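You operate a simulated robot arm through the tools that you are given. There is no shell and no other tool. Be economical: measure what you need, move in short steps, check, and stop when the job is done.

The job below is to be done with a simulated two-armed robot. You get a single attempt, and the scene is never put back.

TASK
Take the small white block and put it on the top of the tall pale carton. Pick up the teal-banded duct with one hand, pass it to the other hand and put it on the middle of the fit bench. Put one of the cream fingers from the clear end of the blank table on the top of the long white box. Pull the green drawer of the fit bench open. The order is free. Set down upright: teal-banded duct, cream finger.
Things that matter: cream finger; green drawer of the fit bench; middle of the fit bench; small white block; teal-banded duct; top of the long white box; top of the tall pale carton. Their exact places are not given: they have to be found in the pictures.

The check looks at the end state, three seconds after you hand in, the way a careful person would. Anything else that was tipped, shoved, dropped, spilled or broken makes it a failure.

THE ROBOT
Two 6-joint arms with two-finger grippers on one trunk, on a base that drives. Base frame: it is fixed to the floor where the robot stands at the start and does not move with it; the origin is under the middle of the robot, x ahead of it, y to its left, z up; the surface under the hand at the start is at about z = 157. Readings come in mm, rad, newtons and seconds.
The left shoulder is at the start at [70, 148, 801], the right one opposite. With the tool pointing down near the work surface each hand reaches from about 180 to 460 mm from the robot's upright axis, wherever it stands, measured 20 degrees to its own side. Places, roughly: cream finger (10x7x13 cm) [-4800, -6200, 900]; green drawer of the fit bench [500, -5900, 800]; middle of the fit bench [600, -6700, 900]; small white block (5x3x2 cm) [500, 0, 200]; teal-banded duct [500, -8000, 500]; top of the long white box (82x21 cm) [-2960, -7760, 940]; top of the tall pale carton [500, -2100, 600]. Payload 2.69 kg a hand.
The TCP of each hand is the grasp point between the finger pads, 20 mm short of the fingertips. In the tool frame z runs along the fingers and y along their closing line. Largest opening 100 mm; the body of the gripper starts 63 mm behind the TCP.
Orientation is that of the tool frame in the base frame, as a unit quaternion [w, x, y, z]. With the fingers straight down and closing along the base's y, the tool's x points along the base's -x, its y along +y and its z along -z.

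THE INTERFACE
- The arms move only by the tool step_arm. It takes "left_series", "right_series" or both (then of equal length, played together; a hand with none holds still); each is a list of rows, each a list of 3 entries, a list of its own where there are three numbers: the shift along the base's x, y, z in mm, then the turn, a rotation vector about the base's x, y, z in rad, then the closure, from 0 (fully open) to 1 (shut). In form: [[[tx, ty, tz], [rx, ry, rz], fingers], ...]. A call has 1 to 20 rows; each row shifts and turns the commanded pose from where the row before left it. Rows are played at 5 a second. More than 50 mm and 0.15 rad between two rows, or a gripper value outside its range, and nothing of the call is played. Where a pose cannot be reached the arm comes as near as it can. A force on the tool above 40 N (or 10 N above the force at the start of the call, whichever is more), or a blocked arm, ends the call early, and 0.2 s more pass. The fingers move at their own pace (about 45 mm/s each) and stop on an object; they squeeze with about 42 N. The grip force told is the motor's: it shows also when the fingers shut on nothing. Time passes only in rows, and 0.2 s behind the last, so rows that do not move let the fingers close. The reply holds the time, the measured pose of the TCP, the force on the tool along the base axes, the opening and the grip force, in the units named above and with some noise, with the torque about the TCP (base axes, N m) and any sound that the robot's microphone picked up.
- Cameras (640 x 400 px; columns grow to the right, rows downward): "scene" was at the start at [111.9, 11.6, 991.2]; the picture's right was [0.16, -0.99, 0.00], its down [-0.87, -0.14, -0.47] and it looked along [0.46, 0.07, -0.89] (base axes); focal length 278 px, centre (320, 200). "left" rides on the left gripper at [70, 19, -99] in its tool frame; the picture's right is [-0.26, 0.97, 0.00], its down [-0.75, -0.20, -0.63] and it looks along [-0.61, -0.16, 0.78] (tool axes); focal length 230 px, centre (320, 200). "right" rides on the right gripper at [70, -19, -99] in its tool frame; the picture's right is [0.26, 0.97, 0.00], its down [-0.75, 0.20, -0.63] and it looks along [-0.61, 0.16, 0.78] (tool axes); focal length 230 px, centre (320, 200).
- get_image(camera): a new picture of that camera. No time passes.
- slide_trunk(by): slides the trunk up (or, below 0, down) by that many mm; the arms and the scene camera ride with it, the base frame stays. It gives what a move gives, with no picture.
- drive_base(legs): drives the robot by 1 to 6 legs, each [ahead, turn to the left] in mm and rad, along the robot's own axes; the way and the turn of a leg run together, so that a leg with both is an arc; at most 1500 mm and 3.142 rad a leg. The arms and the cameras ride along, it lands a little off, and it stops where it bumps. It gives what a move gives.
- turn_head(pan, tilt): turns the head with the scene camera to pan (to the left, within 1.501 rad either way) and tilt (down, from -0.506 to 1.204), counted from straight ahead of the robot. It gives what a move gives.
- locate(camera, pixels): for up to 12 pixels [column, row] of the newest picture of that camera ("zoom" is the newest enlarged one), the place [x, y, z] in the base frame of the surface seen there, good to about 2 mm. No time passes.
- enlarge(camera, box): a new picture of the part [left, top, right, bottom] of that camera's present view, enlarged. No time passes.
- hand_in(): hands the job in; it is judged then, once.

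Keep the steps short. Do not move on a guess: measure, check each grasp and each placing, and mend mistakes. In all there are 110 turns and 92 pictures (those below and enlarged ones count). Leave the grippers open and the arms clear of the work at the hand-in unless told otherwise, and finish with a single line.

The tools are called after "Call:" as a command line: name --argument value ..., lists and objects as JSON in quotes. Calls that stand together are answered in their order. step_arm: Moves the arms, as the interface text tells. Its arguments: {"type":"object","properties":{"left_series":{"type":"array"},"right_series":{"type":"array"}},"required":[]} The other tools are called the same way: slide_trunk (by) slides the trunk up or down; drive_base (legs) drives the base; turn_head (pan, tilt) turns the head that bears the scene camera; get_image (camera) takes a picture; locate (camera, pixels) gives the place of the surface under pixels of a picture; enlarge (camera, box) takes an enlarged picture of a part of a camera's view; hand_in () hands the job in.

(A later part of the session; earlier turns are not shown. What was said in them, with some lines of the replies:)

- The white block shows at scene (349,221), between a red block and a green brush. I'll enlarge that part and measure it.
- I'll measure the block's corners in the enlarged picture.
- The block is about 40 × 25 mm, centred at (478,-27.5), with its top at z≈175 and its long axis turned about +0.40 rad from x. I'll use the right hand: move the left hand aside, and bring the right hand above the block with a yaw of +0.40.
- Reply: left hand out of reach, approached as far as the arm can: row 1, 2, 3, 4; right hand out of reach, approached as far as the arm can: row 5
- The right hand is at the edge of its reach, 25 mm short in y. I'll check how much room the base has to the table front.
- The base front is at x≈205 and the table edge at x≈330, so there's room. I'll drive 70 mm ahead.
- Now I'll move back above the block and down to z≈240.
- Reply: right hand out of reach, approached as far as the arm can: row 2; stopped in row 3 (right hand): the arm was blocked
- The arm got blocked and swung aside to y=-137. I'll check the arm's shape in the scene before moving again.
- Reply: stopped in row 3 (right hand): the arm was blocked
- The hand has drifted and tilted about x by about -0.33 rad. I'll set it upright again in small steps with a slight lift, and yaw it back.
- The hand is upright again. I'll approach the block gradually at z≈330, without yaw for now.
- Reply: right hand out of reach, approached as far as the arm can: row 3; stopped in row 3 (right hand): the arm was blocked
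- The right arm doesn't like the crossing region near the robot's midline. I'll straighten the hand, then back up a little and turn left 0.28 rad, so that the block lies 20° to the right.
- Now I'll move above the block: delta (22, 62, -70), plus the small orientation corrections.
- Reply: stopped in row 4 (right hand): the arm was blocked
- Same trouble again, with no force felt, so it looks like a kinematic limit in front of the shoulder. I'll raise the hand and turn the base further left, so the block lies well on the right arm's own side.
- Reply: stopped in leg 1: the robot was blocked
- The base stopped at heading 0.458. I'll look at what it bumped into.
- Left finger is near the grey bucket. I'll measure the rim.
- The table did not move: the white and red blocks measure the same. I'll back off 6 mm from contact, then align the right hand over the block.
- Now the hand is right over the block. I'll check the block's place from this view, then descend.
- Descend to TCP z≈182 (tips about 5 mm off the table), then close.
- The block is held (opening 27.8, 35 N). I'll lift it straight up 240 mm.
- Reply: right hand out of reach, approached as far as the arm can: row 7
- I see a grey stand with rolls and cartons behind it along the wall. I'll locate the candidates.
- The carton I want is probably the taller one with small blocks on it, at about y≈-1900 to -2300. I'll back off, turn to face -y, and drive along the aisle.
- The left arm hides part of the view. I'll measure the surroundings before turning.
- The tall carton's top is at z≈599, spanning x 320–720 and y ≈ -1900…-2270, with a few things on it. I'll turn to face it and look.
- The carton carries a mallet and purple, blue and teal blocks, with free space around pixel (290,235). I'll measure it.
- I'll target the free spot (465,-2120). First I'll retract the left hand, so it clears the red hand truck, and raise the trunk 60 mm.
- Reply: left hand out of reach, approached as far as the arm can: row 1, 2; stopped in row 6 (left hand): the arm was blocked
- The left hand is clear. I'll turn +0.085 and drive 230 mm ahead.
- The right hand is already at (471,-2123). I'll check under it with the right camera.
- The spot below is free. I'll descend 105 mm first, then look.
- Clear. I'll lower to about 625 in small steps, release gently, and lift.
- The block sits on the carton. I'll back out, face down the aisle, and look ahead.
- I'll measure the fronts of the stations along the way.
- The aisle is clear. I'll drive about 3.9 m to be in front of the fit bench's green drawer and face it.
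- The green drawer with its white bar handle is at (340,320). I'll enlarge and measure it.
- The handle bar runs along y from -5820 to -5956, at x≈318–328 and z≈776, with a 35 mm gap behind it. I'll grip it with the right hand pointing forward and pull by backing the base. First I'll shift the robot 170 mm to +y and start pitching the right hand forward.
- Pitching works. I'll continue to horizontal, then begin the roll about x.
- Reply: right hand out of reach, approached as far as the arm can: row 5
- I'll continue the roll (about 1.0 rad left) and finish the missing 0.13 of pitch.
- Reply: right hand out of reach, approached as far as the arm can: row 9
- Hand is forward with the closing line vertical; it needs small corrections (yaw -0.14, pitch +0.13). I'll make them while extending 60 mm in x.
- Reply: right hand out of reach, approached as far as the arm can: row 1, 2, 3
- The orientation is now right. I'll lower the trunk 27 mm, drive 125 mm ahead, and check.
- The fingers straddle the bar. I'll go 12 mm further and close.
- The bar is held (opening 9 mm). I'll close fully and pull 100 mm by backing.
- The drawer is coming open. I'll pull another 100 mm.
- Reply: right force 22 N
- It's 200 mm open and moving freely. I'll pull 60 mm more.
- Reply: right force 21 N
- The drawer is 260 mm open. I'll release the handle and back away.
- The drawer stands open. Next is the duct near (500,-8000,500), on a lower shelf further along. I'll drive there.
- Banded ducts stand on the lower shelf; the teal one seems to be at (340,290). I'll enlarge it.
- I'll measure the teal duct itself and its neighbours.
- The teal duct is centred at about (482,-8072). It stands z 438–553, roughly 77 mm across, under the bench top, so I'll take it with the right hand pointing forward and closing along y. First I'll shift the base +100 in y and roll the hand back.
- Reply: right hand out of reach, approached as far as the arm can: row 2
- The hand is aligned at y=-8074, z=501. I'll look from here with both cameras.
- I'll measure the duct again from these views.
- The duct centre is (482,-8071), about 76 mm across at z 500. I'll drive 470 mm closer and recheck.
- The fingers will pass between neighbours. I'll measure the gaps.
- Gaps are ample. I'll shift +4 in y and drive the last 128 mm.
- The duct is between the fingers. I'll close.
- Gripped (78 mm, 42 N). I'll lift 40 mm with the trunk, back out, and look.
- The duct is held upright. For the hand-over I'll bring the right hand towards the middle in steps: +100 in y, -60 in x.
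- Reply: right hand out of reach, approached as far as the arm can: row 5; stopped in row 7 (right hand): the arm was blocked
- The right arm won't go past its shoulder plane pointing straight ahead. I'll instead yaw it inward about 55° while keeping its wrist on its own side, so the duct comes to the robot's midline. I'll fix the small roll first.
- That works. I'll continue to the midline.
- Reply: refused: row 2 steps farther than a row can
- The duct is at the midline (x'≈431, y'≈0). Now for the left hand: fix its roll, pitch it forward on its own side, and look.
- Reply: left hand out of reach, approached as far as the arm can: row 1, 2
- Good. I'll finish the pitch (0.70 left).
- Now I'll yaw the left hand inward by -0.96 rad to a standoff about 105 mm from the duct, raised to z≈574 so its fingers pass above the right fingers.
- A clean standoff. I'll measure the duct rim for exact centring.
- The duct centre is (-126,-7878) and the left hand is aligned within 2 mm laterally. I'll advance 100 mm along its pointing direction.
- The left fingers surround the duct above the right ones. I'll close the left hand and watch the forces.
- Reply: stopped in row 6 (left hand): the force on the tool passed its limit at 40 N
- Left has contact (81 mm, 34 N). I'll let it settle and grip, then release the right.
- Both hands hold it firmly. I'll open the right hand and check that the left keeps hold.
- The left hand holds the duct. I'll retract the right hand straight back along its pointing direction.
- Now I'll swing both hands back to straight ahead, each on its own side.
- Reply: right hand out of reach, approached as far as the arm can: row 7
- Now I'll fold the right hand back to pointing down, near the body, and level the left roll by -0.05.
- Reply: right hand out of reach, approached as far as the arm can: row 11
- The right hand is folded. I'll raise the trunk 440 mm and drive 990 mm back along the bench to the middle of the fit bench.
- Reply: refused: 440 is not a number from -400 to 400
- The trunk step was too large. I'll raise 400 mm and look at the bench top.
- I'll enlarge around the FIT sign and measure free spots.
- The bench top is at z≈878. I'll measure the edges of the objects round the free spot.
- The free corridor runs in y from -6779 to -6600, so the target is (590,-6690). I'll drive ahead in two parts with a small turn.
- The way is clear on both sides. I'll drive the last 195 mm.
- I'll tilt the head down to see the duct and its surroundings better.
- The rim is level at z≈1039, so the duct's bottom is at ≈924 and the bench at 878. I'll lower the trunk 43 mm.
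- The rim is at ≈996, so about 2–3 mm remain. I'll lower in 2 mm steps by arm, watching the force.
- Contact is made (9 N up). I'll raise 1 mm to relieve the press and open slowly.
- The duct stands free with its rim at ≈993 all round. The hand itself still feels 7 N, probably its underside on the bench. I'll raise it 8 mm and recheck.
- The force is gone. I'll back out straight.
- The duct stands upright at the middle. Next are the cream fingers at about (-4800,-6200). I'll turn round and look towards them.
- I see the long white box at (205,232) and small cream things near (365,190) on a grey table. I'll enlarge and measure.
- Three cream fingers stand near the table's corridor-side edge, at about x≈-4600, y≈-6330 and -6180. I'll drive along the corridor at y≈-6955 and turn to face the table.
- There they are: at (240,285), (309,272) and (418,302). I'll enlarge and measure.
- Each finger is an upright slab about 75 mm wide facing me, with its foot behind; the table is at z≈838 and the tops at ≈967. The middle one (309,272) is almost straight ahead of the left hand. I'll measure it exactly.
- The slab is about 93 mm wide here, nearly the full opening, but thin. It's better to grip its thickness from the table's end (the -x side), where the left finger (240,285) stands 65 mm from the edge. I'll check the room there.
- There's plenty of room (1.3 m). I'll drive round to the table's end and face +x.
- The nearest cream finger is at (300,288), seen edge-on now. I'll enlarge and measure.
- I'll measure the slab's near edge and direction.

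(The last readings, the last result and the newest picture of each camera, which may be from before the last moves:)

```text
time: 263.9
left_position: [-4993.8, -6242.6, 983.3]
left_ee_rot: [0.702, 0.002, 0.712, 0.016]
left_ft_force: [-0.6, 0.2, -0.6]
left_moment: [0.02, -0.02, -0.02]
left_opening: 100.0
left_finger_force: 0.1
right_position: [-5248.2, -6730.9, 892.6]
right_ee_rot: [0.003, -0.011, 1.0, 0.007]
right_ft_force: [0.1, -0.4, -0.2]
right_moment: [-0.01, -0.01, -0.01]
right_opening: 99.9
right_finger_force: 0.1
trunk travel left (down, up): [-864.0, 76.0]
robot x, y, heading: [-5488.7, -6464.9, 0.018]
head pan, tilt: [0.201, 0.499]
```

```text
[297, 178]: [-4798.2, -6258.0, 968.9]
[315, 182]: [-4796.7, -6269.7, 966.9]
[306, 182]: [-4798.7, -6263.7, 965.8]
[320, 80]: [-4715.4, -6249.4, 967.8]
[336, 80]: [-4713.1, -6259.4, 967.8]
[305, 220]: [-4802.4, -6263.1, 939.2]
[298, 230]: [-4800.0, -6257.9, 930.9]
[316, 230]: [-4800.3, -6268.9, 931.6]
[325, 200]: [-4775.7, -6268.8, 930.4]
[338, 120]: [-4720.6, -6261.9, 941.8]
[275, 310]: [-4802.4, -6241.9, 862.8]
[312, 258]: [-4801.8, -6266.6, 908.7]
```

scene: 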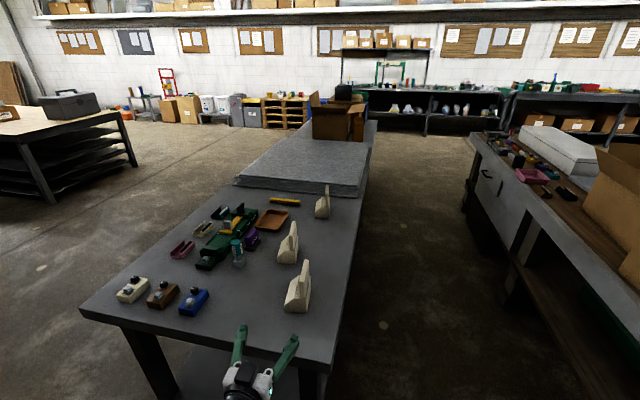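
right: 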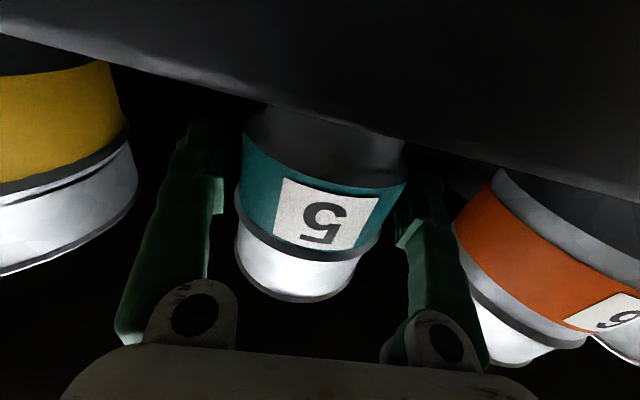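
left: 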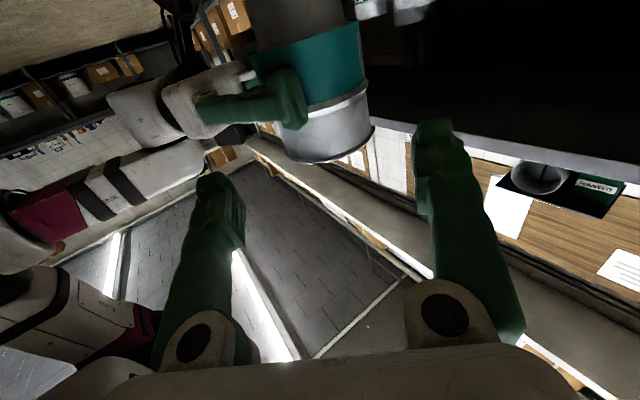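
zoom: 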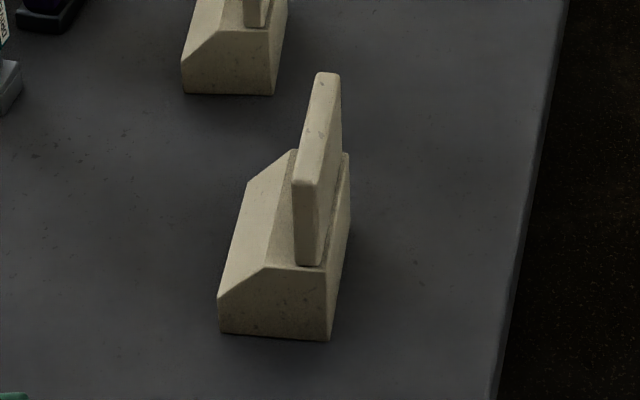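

The slab's near edge is at x≈-4801, y≈-6263; it runs at yaw ≈0.10, about 15 mm thick, z 906–968. I'll lower the trunk 40 mm, yaw the hand +0.08, and shift -24 in y.

Call:
slide_trunk --by -40

Call:
step_arm --left_series '[[[0, -12, 0], [-0.025, -0.014, 0.04], 0.2], [[0, -12, 0], [0, 0, 0.04], 0.2], [[0, 0, 0], [0, 0, 0], 0.2]]'

Call:
drive_base --legs '[[130, 0]]'

Call:
enlarge --camera "scene" --box '[240, 260, 360, 380]'

```text
time: 264.7
left_position: [-4993.0, -6242.0, 942.4]
left_ee_rot: [0.702, 0.002, 0.712, 0.015]
left_ft_force: [0.5, -0.1, 0.3]
left_moment: [0.0, 0.01, 0.03]
left_opening: 99.8
left_finger_force: 0.0
right_position: [-5248.7, -6730.9, 853.6]
right_ee_rot: [0.003, -0.012, 1.0, 0.007]
right_ft_force: [-0.4, 1.2, -0.1]
right_moment: [-0.03, 0.02, 0.01]
right_opening: 100.0
right_finger_force: 0.1
trunk travel left (down, up): [-824.0, 116.0]
robot x, y, heading: [-5488.4, -6465.0, 0.02]
head pan, tilt: [0.201, 0.499]
```

```text
time: 265.5
left_position: [-4997.4, -6228.8, 938.0]
left_ee_rot: [0.703, 0.022, 0.706, 0.078]
left_ft_force: [0.6, -1.0, -0.2]
left_moment: [0.01, 0.01, -0.02]
left_opening: 79.9
left_finger_force: 0.0
right_position: [-5248.8, -6730.5, 852.0]
right_ee_rot: [0.003, -0.011, 1.0, 0.006]
right_ft_force: [-0.1, 0.1, -0.3]
right_moment: [0.01, -0.04, -0.01]
right_opening: 99.9
right_finger_force: 0.0
trunk travel left (down, up): [-824.0, 116.0]
robot x, y, heading: [-5485.1, -6462.8, 0.025]
head pan, tilt: [0.201, 0.499]
stopped in row 3 (left hand): the arm was blocked; the commanded pose is now the measured one
```

```text
time: 266.8
left_position: [-4866.6, -6227.0, 939.8]
left_ee_rot: [0.704, 0.022, 0.706, 0.078]
left_ft_force: [0.5, 0.5, 0.5]
left_moment: [0.02, 0.05, 0.0]
left_opening: 80.0
left_finger_force: 0.1
right_position: [-5120.5, -6727.6, 853.7]
right_ee_rot: [0.003, -0.011, 1.0, 0.007]
right_ft_force: [0.3, 0.1, 0.4]
right_moment: [-0.04, -0.01, 0.01]
right_opening: 99.8
right_finger_force: 0.0
trunk travel left (down, up): [-824.0, 116.0]
robot x, y, heading: [-5356.2, -6462.0, 0.024]
head pan, tilt: [0.201, 0.499]
```

```text
3.33 times, centred on (300, 320) of scene
```

zoom: 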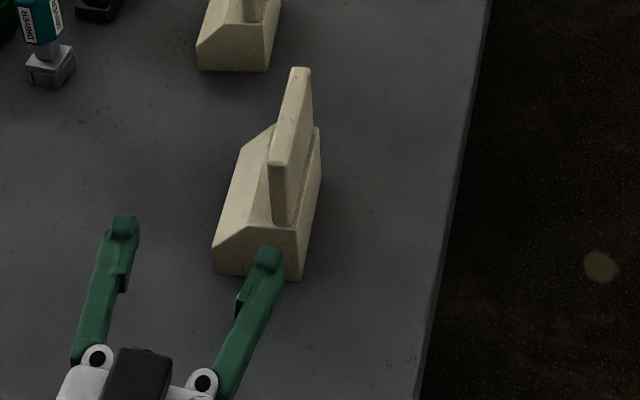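

The arm resisted moving inward and picked up a 0.14 roll; nothing was touched. I'll back up, restore the hand's orientation, and instead reposition the base so the hand comes in straight at yaw 0.10.

Call:
drive_base --legs '[[-150, 0]]'

Call:
step_arm --left_series '[[[0, 5, 0], [-0.07, 0, -0.03], 0.2], [[0, 5, 0], [-0.07, 0, -0.03], 0.2], [[0, 0, 0], [0, 0, 0], 0.2]]'

Call:
slide_trunk --by 40

Call:
drive_base --legs '[[0, -1.21], [95, 0], [0, 1.286]]'

```text
time: 268.1
left_position: [-5013.7, -6227.9, 936.7]
left_ee_rot: [0.702, 0.022, 0.707, 0.079]
left_ft_force: [0.1, -0.1, -0.1]
left_moment: [-0.03, -0.02, 0.0]
left_opening: 79.7
left_finger_force: 0.1
right_position: [-5265.1, -6730.9, 851.9]
right_ee_rot: [0.001, -0.012, 1.0, 0.006]
right_ft_force: [0.0, -0.7, -0.6]
right_moment: [0.0, 0.03, 0.0]
right_opening: 100.0
right_finger_force: 0.1
trunk travel left (down, up): [-824.0, 116.0]
robot x, y, heading: [-5506.1, -6466.6, 0.024]
head pan, tilt: [0.201, 0.499]
```

```text
time: 268.9
left_position: [-5015.8, -6219.9, 939.3]
left_ee_rot: [0.705, -0.006, 0.709, 0.008]
left_ft_force: [-1.1, 0.1, 0.9]
left_moment: [0.0, 0.02, 0.01]
left_opening: 80.2
left_finger_force: 0.0
right_position: [-5267.4, -6731.1, 852.8]
right_ee_rot: [0.004, -0.012, 1.0, 0.006]
right_ft_force: [0.1, 0.1, 0.4]
right_moment: [0.03, -0.01, 0.03]
right_opening: 100.3
right_finger_force: 0.1
trunk travel left (down, up): [-824.0, 116.0]
robot x, y, heading: [-5507.3, -6462.9, 0.025]
head pan, tilt: [0.201, 0.499]
```

```text
time: 269.8
left_position: [-5015.4, -6218.4, 977.5]
left_ee_rot: [0.705, -0.007, 0.709, 0.009]
left_ft_force: [-0.7, 0.7, -0.2]
left_moment: [0.0, -0.03, 0.01]
left_opening: 79.9
left_finger_force: 0.1
right_position: [-5267.6, -6730.6, 893.3]
right_ee_rot: [0.002, -0.012, 1.0, 0.006]
right_ft_force: [0.6, 0.3, 0.4]
right_moment: [-0.02, 0.0, -0.03]
right_opening: 100.0
right_finger_force: 0.0
trunk travel left (down, up): [-864.0, 76.0]
robot x, y, heading: [-5506.6, -6465.8, 0.023]
head pan, tilt: [0.201, 0.499]
```

```text
time: 277.1
left_position: [-4997.4, -6276.1, 978.8]
left_ee_rot: [0.705, -0.029, 0.708, 0.03]
left_ft_force: [-1.0, -1.1, -0.6]
left_moment: [0.0, -0.02, -0.03]
left_opening: 80.2
left_finger_force: 0.1
right_position: [-5214.9, -6803.8, 892.3]
right_ee_rot: [0.002, -0.044, 0.999, 0.006]
right_ft_force: [-0.8, -0.6, -0.7]
right_moment: [-0.01, -0.03, -0.01]
right_opening: 100.3
right_finger_force: 0.1
trunk travel left (down, up): [-864.0, 76.0]
robot x, y, heading: [-5472.1, -6550.1, 0.091]
head pan, tilt: [0.201, 0.499]
```

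The hand is clean: yaw 0.083, no roll. I'll turn -0.008, lower 33 mm, drive 150 mm, and check.

Call:
slide_trunk --by -33

Call:
drive_base --legs '[[0, -0.008], [150, 0]]'

Call:
enlarge --camera "scene" --box '[240, 260, 360, 380]'

```text
time: 277.9
left_position: [-4997.8, -6275.5, 945.8]
left_ee_rot: [0.705, -0.029, 0.708, 0.03]
left_ft_force: [-0.4, 1.1, -0.1]
left_moment: [0.0, 0.03, -0.03]
left_opening: 80.0
left_finger_force: 0.0
right_position: [-5216.6, -6803.3, 859.4]
right_ee_rot: [0.002, -0.044, 0.999, 0.006]
right_ft_force: [-0.1, 0.5, 0.4]
right_moment: [0.03, -0.04, -0.01]
right_opening: 100.1
right_finger_force: 0.1
trunk travel left (down, up): [-831.0, 109.0]
robot x, y, heading: [-5472.6, -6550.7, 0.085]
head pan, tilt: [0.201, 0.499]
```

```text
time: 279.6
left_position: [-4845.8, -6269.3, 946.8]
left_ee_rot: [0.705, -0.027, 0.708, 0.028]
left_ft_force: [-0.1, 0.4, 1.1]
left_moment: [-0.01, 0.02, -0.02]
left_opening: 80.0
left_finger_force: 0.1
right_position: [-5069.2, -6794.2, 861.0]
right_ee_rot: [0.003, -0.04, 0.999, 0.006]
right_ft_force: [-0.1, 0.2, 0.2]
right_moment: [-0.03, -0.04, 0.02]
right_opening: 100.0
right_finger_force: 0.2
trunk travel left (down, up): [-831.0, 109.0]
robot x, y, heading: [-5323.3, -6541.3, 0.077]
head pan, tilt: [0.201, 0.499]
```

```text
3.33 times, centred on (300, 320) of scene
```

zoom: 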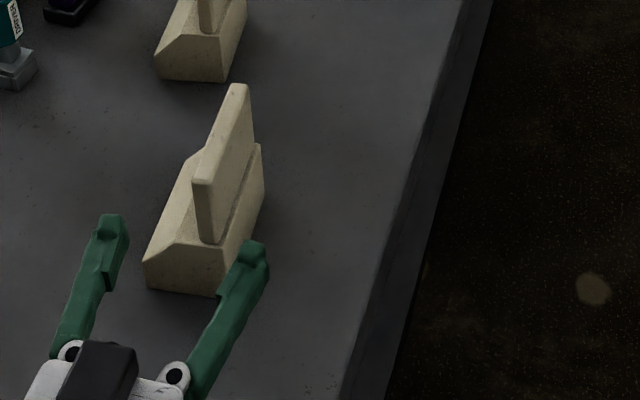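

I'll confirm the slab lies centred between the fingers.

Call:
locate --camera "zoom" --pixels '[[196, 183], [210, 185], [203, 215], [112, 222], [250, 248], [231, 90], [246, 92]]'

Call:
drive_base --legs '[[80, 0.01]]'

```text
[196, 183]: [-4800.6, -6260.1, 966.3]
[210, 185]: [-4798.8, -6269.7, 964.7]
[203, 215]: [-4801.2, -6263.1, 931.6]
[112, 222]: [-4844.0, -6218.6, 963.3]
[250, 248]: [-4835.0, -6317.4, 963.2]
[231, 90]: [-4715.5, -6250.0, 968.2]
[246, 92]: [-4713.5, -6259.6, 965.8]
```

```text
time: 280.6
left_position: [-4771.3, -6257.7, 947.8]
left_ee_rot: [0.706, -0.03, 0.707, 0.031]
left_ft_force: [-0.1, 0.3, 0.4]
left_moment: [-0.03, -0.02, 0.02]
left_opening: 79.8
left_finger_force: 0.1
right_position: [-4988.2, -6784.3, 861.0]
right_ee_rot: [0.003, -0.045, 0.999, 0.006]
right_ft_force: [-0.5, -0.9, -0.2]
right_moment: [0.03, -0.05, -0.02]
right_opening: 99.8
right_finger_force: 0.1
trunk travel left (down, up): [-831.0, 109.0]
robot x, y, heading: [-5245.3, -6535.7, 0.083]
head pan, tilt: [0.201, 0.499]
```

The slab is within 3 mm of centre. I'll shift -3 mm in y and close slowly.

Call:
step_arm --left_series '[[[0, -3, 0], [0, 0, 0.01], 0.4], [[0, 0, 0], [0, 0, 0], 0.6], [[0, 0, 0], [0, 0, 0], 0.75], [[0, 0, 0], [0, 0, 0], 0.95], [[0, 0, 0], [0, 0, 0], 1.0], [[0, 0, 0], [0, 0, 0], 1.0]]'

```text
time: 282.0
left_position: [-4768.4, -6259.6, 944.0]
left_ee_rot: [0.704, -0.033, 0.708, 0.034]
left_ft_force: [0.5, -0.2, 1.0]
left_moment: [-0.03, 0.05, 0.0]
left_opening: 15.3
left_finger_force: 39.9
right_position: [-4984.7, -6784.6, 859.8]
right_ee_rot: [0.002, -0.046, 0.999, 0.006]
right_ft_force: [-0.4, -0.1, -0.4]
right_moment: [0.0, -0.02, 0.03]
right_opening: 100.0
right_finger_force: 0.1
trunk travel left (down, up): [-831.0, 109.0]
robot x, y, heading: [-5247.2, -6532.8, 0.085]
head pan, tilt: [0.201, 0.499]
```

Gripped (15.3 mm, 40 N). I'll lift 60 mm with the trunk and check.

Call:
slide_trunk --by 60

Call:
enlarge --camera "scene" --box '[200, 200, 360, 380]'

```text
time: 283.0
left_position: [-4767.6, -6260.3, 1005.5]
left_ee_rot: [0.704, -0.033, 0.709, 0.034]
left_ft_force: [0.0, 0.6, -3.8]
left_moment: [-0.09, 0.04, 0.0]
left_opening: 15.0
left_finger_force: 41.1
right_position: [-4986.3, -6783.3, 919.1]
right_ee_rot: [0.002, -0.044, 0.999, 0.006]
right_ft_force: [0.3, -0.7, 1.2]
right_moment: [-0.01, 0.0, -0.02]
right_opening: 100.1
right_finger_force: 0.0
trunk travel left (down, up): [-891.0, 49.0]
robot x, y, heading: [-5242.8, -6535.3, 0.084]
head pan, tilt: [0.201, 0.499]
```

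```text
2.22 times, centred on (280, 290) of scene
```

zoom: 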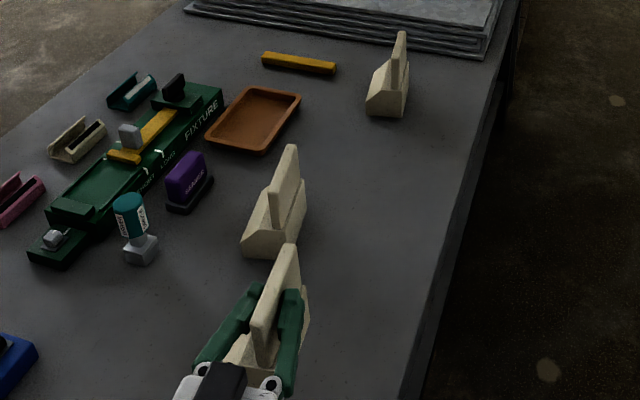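

The finger is lifted upright (3.8 N). I'll back out and drive through the corridor towards the bench end with the long white box.

Call:
drive_base --legs '[[-300, 0], [0, -0.609], [578, 0], [0, 0.525], [1150, 0], [1150, 0]]'

Call:
turn_head --pan -0.5 --tilt 0.4

Call:
get_image --camera "scene"

```text
time: 301.9
left_position: [-2275.8, -6619.7, 1003.7]
left_ee_rot: [0.705, -0.004, 0.709, 0.005]
left_ft_force: [-0.2, 1.0, -3.9]
left_moment: [-0.07, 0.03, 0.0]
left_opening: 14.9
left_finger_force: 40.9
right_position: [-2538.2, -7123.5, 921.5]
right_ee_rot: [0.002, -0.002, 1.0, 0.006]
right_ft_force: [-0.1, -0.6, 0.7]
right_moment: [-0.01, -0.05, 0.0]
right_opening: 99.9
right_finger_force: 0.1
trunk travel left (down, up): [-891.0, 49.0]
robot x, y, heading: [-2771.7, -6855.1, 0.005]
head pan, tilt: [0.201, 0.499]
```

```text
time: 303.0
left_position: [-2277.0, -6619.1, 1005.5]
left_ee_rot: [0.705, -0.004, 0.709, 0.005]
left_ft_force: [0.0, 0.1, -3.8]
left_moment: [-0.06, 0.08, 0.05]
left_opening: 15.3
left_finger_force: 41.1
right_position: [-2538.1, -7123.7, 919.3]
right_ee_rot: [0.001, -0.002, 1.0, 0.006]
right_ft_force: [-1.0, 0.3, 0.2]
right_moment: [-0.03, 0.04, 0.02]
right_opening: 100.0
right_finger_force: 0.1
trunk travel left (down, up): [-891.0, 49.0]
robot x, y, heading: [-2773.9, -6851.2, -0.0]
head pan, tilt: [-0.499, 0.4]
```

```text
19 pictures are left
```

scene: 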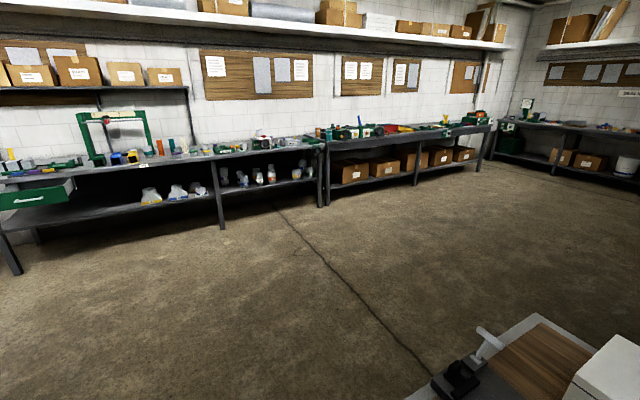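

I'll measure the bench end, the box end and the free floor.

Call:
locate --camera "scene" --pixels '[[600, 350], [575, 380], [615, 340], [560, 370], [490, 340], [465, 375], [540, 318], [600, 310], [630, 250], [450, 300], [585, 340], [430, 385]]'

```text
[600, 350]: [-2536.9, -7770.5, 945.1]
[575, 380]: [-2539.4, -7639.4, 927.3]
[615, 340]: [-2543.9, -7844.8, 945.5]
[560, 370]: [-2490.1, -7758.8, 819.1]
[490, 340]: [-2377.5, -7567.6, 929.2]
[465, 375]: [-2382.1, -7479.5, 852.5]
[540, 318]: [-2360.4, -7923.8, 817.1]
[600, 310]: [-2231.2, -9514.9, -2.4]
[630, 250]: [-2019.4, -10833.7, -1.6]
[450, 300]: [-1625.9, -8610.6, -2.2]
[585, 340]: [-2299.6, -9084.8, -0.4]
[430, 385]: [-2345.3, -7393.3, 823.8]
```

The box's end is at x=-2537, top z≈945, y from -7635 to -7850. The floor past the bench end is free. I'll drive round and face the box end.

Call:
drive_base --legs '[[1274, 0], [0, -1.571], [671, 0], [0, -1.571]]'

Call:
slide_trunk --by 49

Call:
turn_head --pan 0.25 --tilt 0.45

Call:
get_image --camera "scene"

```text
time: 320.4
left_position: [-2020.8, -7751.2, 1004.9]
left_ee_rot: [-0.005, 0.71, -0.006, -0.704]
left_ft_force: [-0.1, -0.2, -3.9]
left_moment: [0.07, -0.06, 0.01]
left_opening: 15.0
left_finger_force: 40.6
right_position: [-1744.8, -7254.2, 920.6]
right_ee_rot: [0.006, 1.0, -0.012, -0.002]
right_ft_force: [0.7, 0.4, -0.4]
right_moment: [0.03, 0.0, 0.0]
right_opening: 100.2
right_finger_force: 0.0
trunk travel left (down, up): [-891.0, 49.0]
robot x, y, heading: [-1517.9, -7532.1, 3.115]
head pan, tilt: [-0.499, 0.4]
```

```text
time: 321.3
left_position: [-2020.9, -7750.9, 1054.2]
left_ee_rot: [-0.006, 0.71, -0.007, -0.704]
left_ft_force: [0.4, 0.3, -4.2]
left_moment: [0.08, -0.01, -0.01]
left_opening: 15.1
left_finger_force: 40.8
right_position: [-1746.0, -7253.8, 968.8]
right_ee_rot: [0.006, 1.0, -0.012, -0.002]
right_ft_force: [0.0, 0.0, 0.3]
right_moment: [-0.01, 0.0, -0.02]
right_opening: 100.1
right_finger_force: 0.0
trunk travel left (down, up): [-940.0, 0.0]
robot x, y, heading: [-1518.3, -7530.8, 3.121]
head pan, tilt: [-0.499, 0.4]
```

```text
time: 322.4
left_position: [-2020.1, -7751.6, 1052.1]
left_ee_rot: [-0.006, 0.71, -0.007, -0.704]
left_ft_force: [0.8, 0.0, -3.7]
left_moment: [0.08, -0.08, -0.02]
left_opening: 15.1
left_finger_force: 41.1
right_position: [-1746.5, -7253.6, 968.0]
right_ee_rot: [0.006, 1.0, -0.013, -0.001]
right_ft_force: [0.6, -0.8, 0.6]
right_moment: [-0.02, -0.01, 0.0]
right_opening: 100.0
right_finger_force: 0.1
trunk travel left (down, up): [-940.0, 0.0]
robot x, y, heading: [-1517.6, -7529.6, 3.119]
head pan, tilt: [0.25, 0.45]
```

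```text
18 pictures are left
```

scene: 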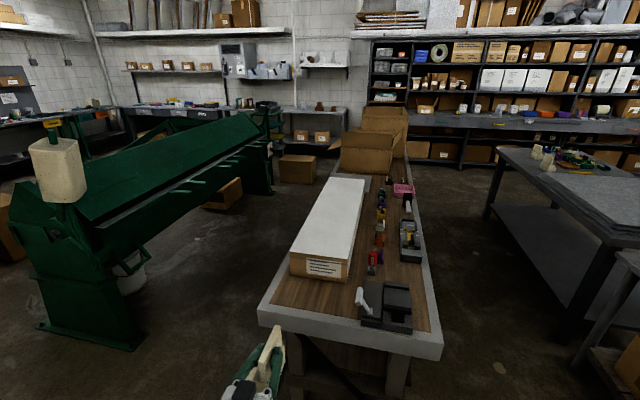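

The box is straight ahead. I'll measure the box top, the machine at left, and the held finger, and try raising the arm 15 mm for clearance.

Call:
locate --camera "scene" --pixels '[[320, 250], [295, 251], [350, 262], [320, 200], [330, 185], [140, 335], [145, 260], [362, 300], [268, 345], [281, 350], [260, 392]]'

Call:
step_arm --left_series '[[[-3, 0, 5], [0, 0, 0], 1.0], [[-3, 0, 5], [0, 0, 0], 1.0], [[-3, 0, 5], [0, 0, 0], 1.0], [[0, 0, 0], [0, 0, 0], 1.0]]'

```text
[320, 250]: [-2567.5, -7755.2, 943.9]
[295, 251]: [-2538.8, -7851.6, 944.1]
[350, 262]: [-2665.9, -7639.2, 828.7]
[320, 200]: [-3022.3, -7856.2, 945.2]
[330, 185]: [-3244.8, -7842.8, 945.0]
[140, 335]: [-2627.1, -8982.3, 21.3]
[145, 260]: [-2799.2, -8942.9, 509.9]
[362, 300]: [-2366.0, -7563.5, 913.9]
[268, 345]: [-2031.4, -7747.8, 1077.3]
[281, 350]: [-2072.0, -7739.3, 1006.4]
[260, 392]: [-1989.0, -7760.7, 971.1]
```

```text
time: 323.4
left_position: [-2029.1, -7751.1, 1068.2]
left_ee_rot: [-0.006, 0.71, -0.007, -0.704]
left_ft_force: [-0.9, -0.4, -4.4]
left_moment: [0.06, -0.11, 0.02]
left_opening: 14.9
left_finger_force: 41.0
right_position: [-1745.3, -7254.8, 970.0]
right_ee_rot: [0.006, 1.0, -0.012, -0.002]
right_ft_force: [-0.4, -0.3, -0.3]
right_moment: [0.01, -0.03, 0.0]
right_opening: 100.0
right_finger_force: 0.1
trunk travel left (down, up): [-940.0, 0.0]
robot x, y, heading: [-1518.8, -7532.6, 3.115]
head pan, tilt: [0.25, 0.45]
```

Raised to 1068. I'll raise 12 more, drive 420 mm (the object's front stays short of the box end), and check heights.

Call:
step_arm --left_series '[[[-3, 0, 6], [0, 0, 0], 1.0], [[-3, 0, 6], [0, 0, 0], 1.0], [[0, 0, 0], [0, 0, 0], 1.0]]'

Call:
drive_base --legs '[[415, 0]]'

Call:
enlarge --camera "scene" --box '[200, 240, 400, 400]'

```text
time: 324.2
left_position: [-2036.0, -7750.4, 1081.1]
left_ee_rot: [-0.006, 0.709, -0.006, -0.705]
left_ft_force: [0.0, -0.6, -3.8]
left_moment: [0.07, -0.07, 0.03]
left_opening: 14.8
left_finger_force: 41.0
right_position: [-1744.4, -7254.9, 969.2]
right_ee_rot: [0.007, 1.0, -0.013, -0.002]
right_ft_force: [0.1, 0.1, 0.2]
right_moment: [-0.01, -0.01, 0.03]
right_opening: 100.1
right_finger_force: 0.1
trunk travel left (down, up): [-940.0, 0.0]
robot x, y, heading: [-1517.5, -7533.4, 3.119]
head pan, tilt: [0.25, 0.45]
```

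```text
time: 326.8
left_position: [-2448.5, -7741.6, 1081.4]
left_ee_rot: [-0.004, 0.709, -0.006, -0.705]
left_ft_force: [1.0, 0.1, -3.3]
left_moment: [0.04, -0.07, 0.01]
left_opening: 15.2
left_finger_force: 41.3
right_position: [-2158.0, -7243.7, 969.0]
right_ee_rot: [0.006, 1.0, -0.011, -0.003]
right_ft_force: [0.1, 0.8, 0.0]
right_moment: [-0.04, 0.04, 0.01]
right_opening: 100.0
right_finger_force: 0.1
trunk travel left (down, up): [-940.0, 0.0]
robot x, y, heading: [-1932.4, -7518.6, 3.117]
head pan, tilt: [0.25, 0.45]
```

```text
2.50 times, centred on (300, 320) of scene
```

zoom: 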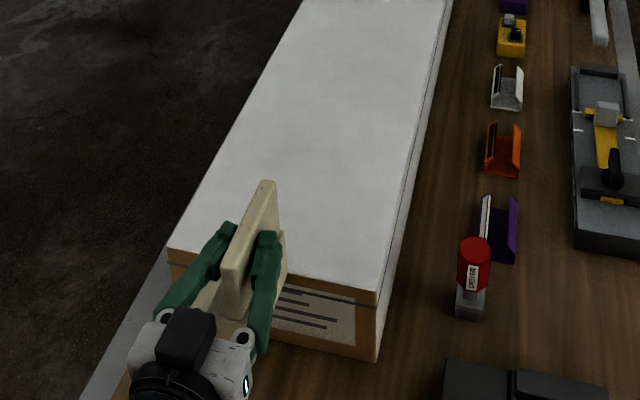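

I'll measure the object's top and foot, to find its bottom height.

Call:
locate --camera "zoom" --pixels '[[265, 186], [231, 265], [272, 200], [284, 265], [215, 285], [236, 305]]'

Call:
drive_base --legs '[[160, 0]]'

Call:
enlarge --camera "scene" --box '[180, 230, 400, 400]'

```text
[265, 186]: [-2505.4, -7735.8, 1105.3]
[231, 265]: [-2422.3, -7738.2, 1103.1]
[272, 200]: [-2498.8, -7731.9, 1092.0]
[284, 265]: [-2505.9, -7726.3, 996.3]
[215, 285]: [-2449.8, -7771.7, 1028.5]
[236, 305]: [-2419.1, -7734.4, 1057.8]
```

```text
time: 328.2
left_position: [-2607.2, -7739.2, 1081.8]
left_ee_rot: [-0.004, 0.709, -0.005, -0.705]
left_ft_force: [0.8, 0.7, -3.7]
left_moment: [0.05, -0.09, 0.0]
left_opening: 14.8
left_finger_force: 41.8
right_position: [-2318.2, -7240.9, 969.0]
right_ee_rot: [0.006, 1.0, -0.012, -0.004]
right_ft_force: [0.2, -0.1, -0.6]
right_moment: [-0.02, 0.01, 0.0]
right_opening: 100.3
right_finger_force: 0.0
trunk travel left (down, up): [-940.0, 0.0]
robot x, y, heading: [-2090.0, -7519.2, 3.117]
head pan, tilt: [0.25, 0.45]
```

```text
2.35 times, centred on (290, 315) of scene
```

zoom: 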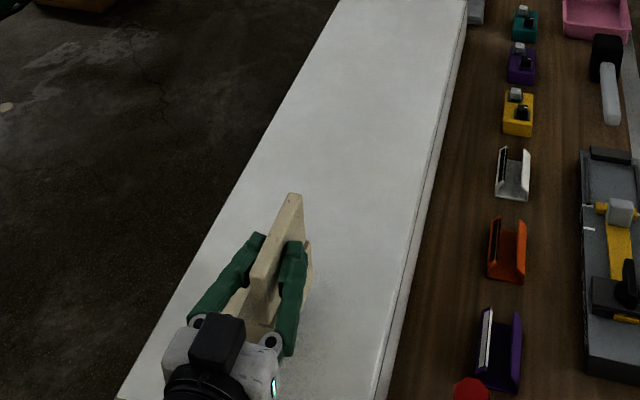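

Object top ≈1104, bottom ≈975; box top 944.5. It's over the box now. I'll lower the trunk 27 mm, then settle in 1.5 mm steps watching the force.

Call:
slide_trunk --by -27

Call:
step_arm --left_series '[[[0, 0, -1.5], [0, 0, 0], 1.0], [[0, 0, -1.5], [0, 0, 0], 1.0], [[0, 0, 0], [0, 0, 0], 1.0]]'

```text
time: 328.9
left_position: [-2609.8, -7738.1, 1053.2]
left_ee_rot: [-0.005, 0.71, -0.006, -0.704]
left_ft_force: [0.4, 0.4, -4.0]
left_moment: [0.07, -0.06, 0.0]
left_opening: 14.7
left_finger_force: 40.3
right_position: [-2320.2, -7241.3, 942.3]
right_ee_rot: [0.006, 1.0, -0.012, -0.002]
right_ft_force: [0.1, 0.2, -0.1]
right_moment: [0.0, -0.01, 0.0]
right_opening: 99.9
right_finger_force: 0.0
trunk travel left (down, up): [-913.0, 27.0]
robot x, y, heading: [-2091.3, -7518.0, 3.12]
head pan, tilt: [0.25, 0.45]
```

```text
time: 329.7
left_position: [-2609.1, -7737.6, 1052.0]
left_ee_rot: [-0.004, 0.709, -0.006, -0.705]
left_ft_force: [-0.5, -0.4, 0.9]
left_moment: [0.05, 0.31, 0.01]
left_opening: 15.1
left_finger_force: 40.9
right_position: [-2319.0, -7241.0, 942.0]
right_ee_rot: [0.006, 1.0, -0.011, -0.003]
right_ft_force: [0.7, -1.6, 0.4]
right_moment: [-0.02, 0.02, 0.02]
right_opening: 100.3
right_finger_force: 0.1
trunk travel left (down, up): [-913.0, 27.0]
robot x, y, heading: [-2090.4, -7522.2, 3.118]
head pan, tilt: [0.25, 0.45]
```

The box now bears the weight (force from -4 to +0.9 N). I'll open slowly.

Call:
step_arm --left_series '[[[0, 0, 0], [0, 0, 0], 0.8], [[0, 0, 0], [0, 0, 0], 0.75], [[0, 0, 0], [0, 0, 0], 0.65], [[0, 0, 0], [0, 0, 0], 0.5], [[0, 0, 0], [0, 0, 0], 0.4], [[0, 0, 0], [0, 0, 0], 0.4]]'

Call:
enlarge --camera "scene" --box '[180, 230, 400, 400]'

Call:
locate --camera "zoom" --pixels '[[290, 202], [258, 290], [300, 230], [310, 275], [320, 310]]'

```text
time: 331.1
left_position: [-2609.3, -7737.3, 1051.2]
left_ee_rot: [-0.005, 0.71, -0.006, -0.704]
left_ft_force: [1.3, 0.2, -0.1]
left_moment: [-0.03, 0.01, 0.04]
left_opening: 60.0
left_finger_force: 0.0
right_position: [-2319.4, -7239.9, 941.8]
right_ee_rot: [0.006, 1.0, -0.011, -0.002]
right_ft_force: [0.1, 0.3, -0.4]
right_moment: [-0.01, -0.03, 0.04]
right_opening: 99.9
right_finger_force: 0.1
trunk travel left (down, up): [-913.0, 27.0]
robot x, y, heading: [-2092.3, -7517.7, 3.123]
head pan, tilt: [0.25, 0.45]
```

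```text
2.35 times, centred on (290, 315) of scene
```

zoom: 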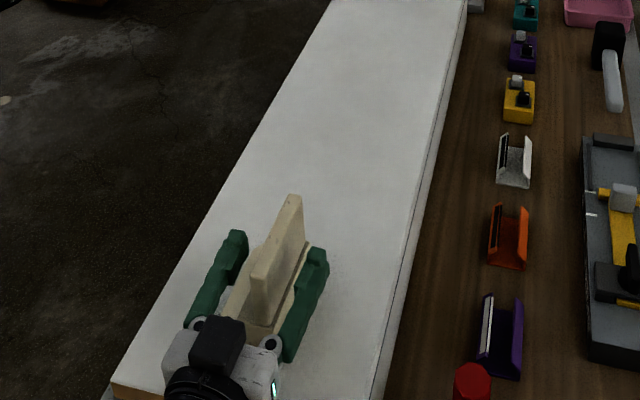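

```text
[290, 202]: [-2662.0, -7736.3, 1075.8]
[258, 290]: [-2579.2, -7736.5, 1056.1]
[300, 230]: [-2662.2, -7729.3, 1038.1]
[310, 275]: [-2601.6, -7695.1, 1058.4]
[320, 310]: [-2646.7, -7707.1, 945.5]
```

The finger stands by itself. I'll raise the trunk 15 mm, back out 500 mm, and look.

Call:
slide_trunk --by 15

Call:
drive_base --legs '[[-500, 0]]'

Call:
enlarge --camera "scene" --box '[220, 150, 460, 340]'

Call:
step_arm --left_series '[[[0, 0, 0], [0, 0, 0], 0], [[0, 0, 0], [0, 0, 0], 0], [[0, 0, 0], [0, 0, 0], 0]]'

```text
time: 331.7
left_position: [-2608.7, -7739.7, 1065.6]
left_ee_rot: [-0.005, 0.709, -0.006, -0.705]
left_ft_force: [0.0, 0.5, -0.4]
left_moment: [-0.02, -0.02, -0.03]
left_opening: 59.9
left_finger_force: 0.0
right_position: [-2320.2, -7240.1, 956.9]
right_ee_rot: [0.006, 1.0, -0.011, -0.002]
right_ft_force: [0.0, 0.8, 0.4]
right_moment: [-0.03, 0.03, 0.01]
right_opening: 100.1
right_finger_force: 0.1
trunk travel left (down, up): [-928.0, 12.0]
robot x, y, heading: [-2090.6, -7514.0, 3.118]
head pan, tilt: [0.25, 0.45]
```

```text
time: 334.7
left_position: [-2111.3, -7749.8, 1065.3]
left_ee_rot: [-0.005, 0.71, -0.006, -0.704]
left_ft_force: [-0.2, -0.2, -0.1]
left_moment: [0.01, 0.02, -0.04]
left_opening: 60.1
left_finger_force: 0.1
right_position: [-1821.9, -7252.1, 955.8]
right_ee_rot: [0.006, 1.0, -0.011, -0.002]
right_ft_force: [0.1, 0.5, -0.5]
right_moment: [0.02, 0.01, 0.02]
right_opening: 99.8
right_finger_force: 0.1
trunk travel left (down, up): [-928.0, 12.0]
robot x, y, heading: [-1593.3, -7528.4, 3.117]
head pan, tilt: [0.25, 0.45]
```

```text
2.11 times, centred on (340, 245) of scene
```

zoom: 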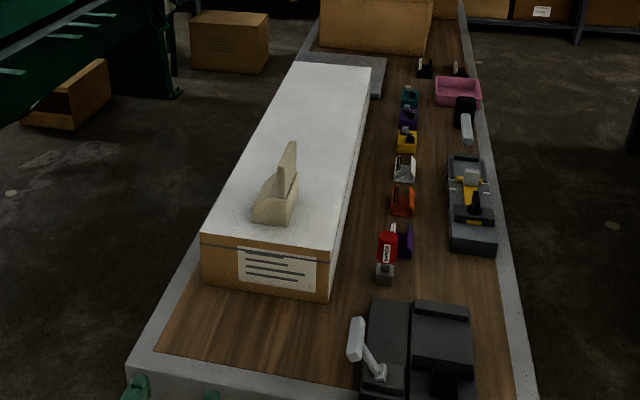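

```text
time: 335.5
left_position: [-2109.0, -7750.0, 1065.1]
left_ee_rot: [-0.004, 0.71, -0.005, -0.704]
left_ft_force: [-0.7, 0.8, 0.4]
left_moment: [0.0, 0.01, 0.03]
left_opening: 100.0
left_finger_force: 0.1
right_position: [-1821.0, -7252.3, 957.2]
right_ee_rot: [0.006, 1.0, -0.011, -0.003]
right_ft_force: [0.9, -0.3, 0.1]
right_moment: [0.0, 0.02, -0.01]
right_opening: 99.9
right_finger_force: 0.1
trunk travel left (down, up): [-928.0, 12.0]
robot x, y, heading: [-1592.8, -7530.1, 3.119]
head pan, tilt: [0.25, 0.45]
5 turns are left
```

The cream finger stands upright on the long white box. The other three jobs were checked when I did them, both grippers are open, and the arms are clear. I'm handing in.

Call:
hand_in

```text
The job is handed in.
```

All four jobs are done and handed in: the white block is on the tall pale carton, the duct went from the right hand to the left and stands upright on the middle of the fit bench, the green drawer is about 26 cm open, and a cream finger stands upright on the long white box.
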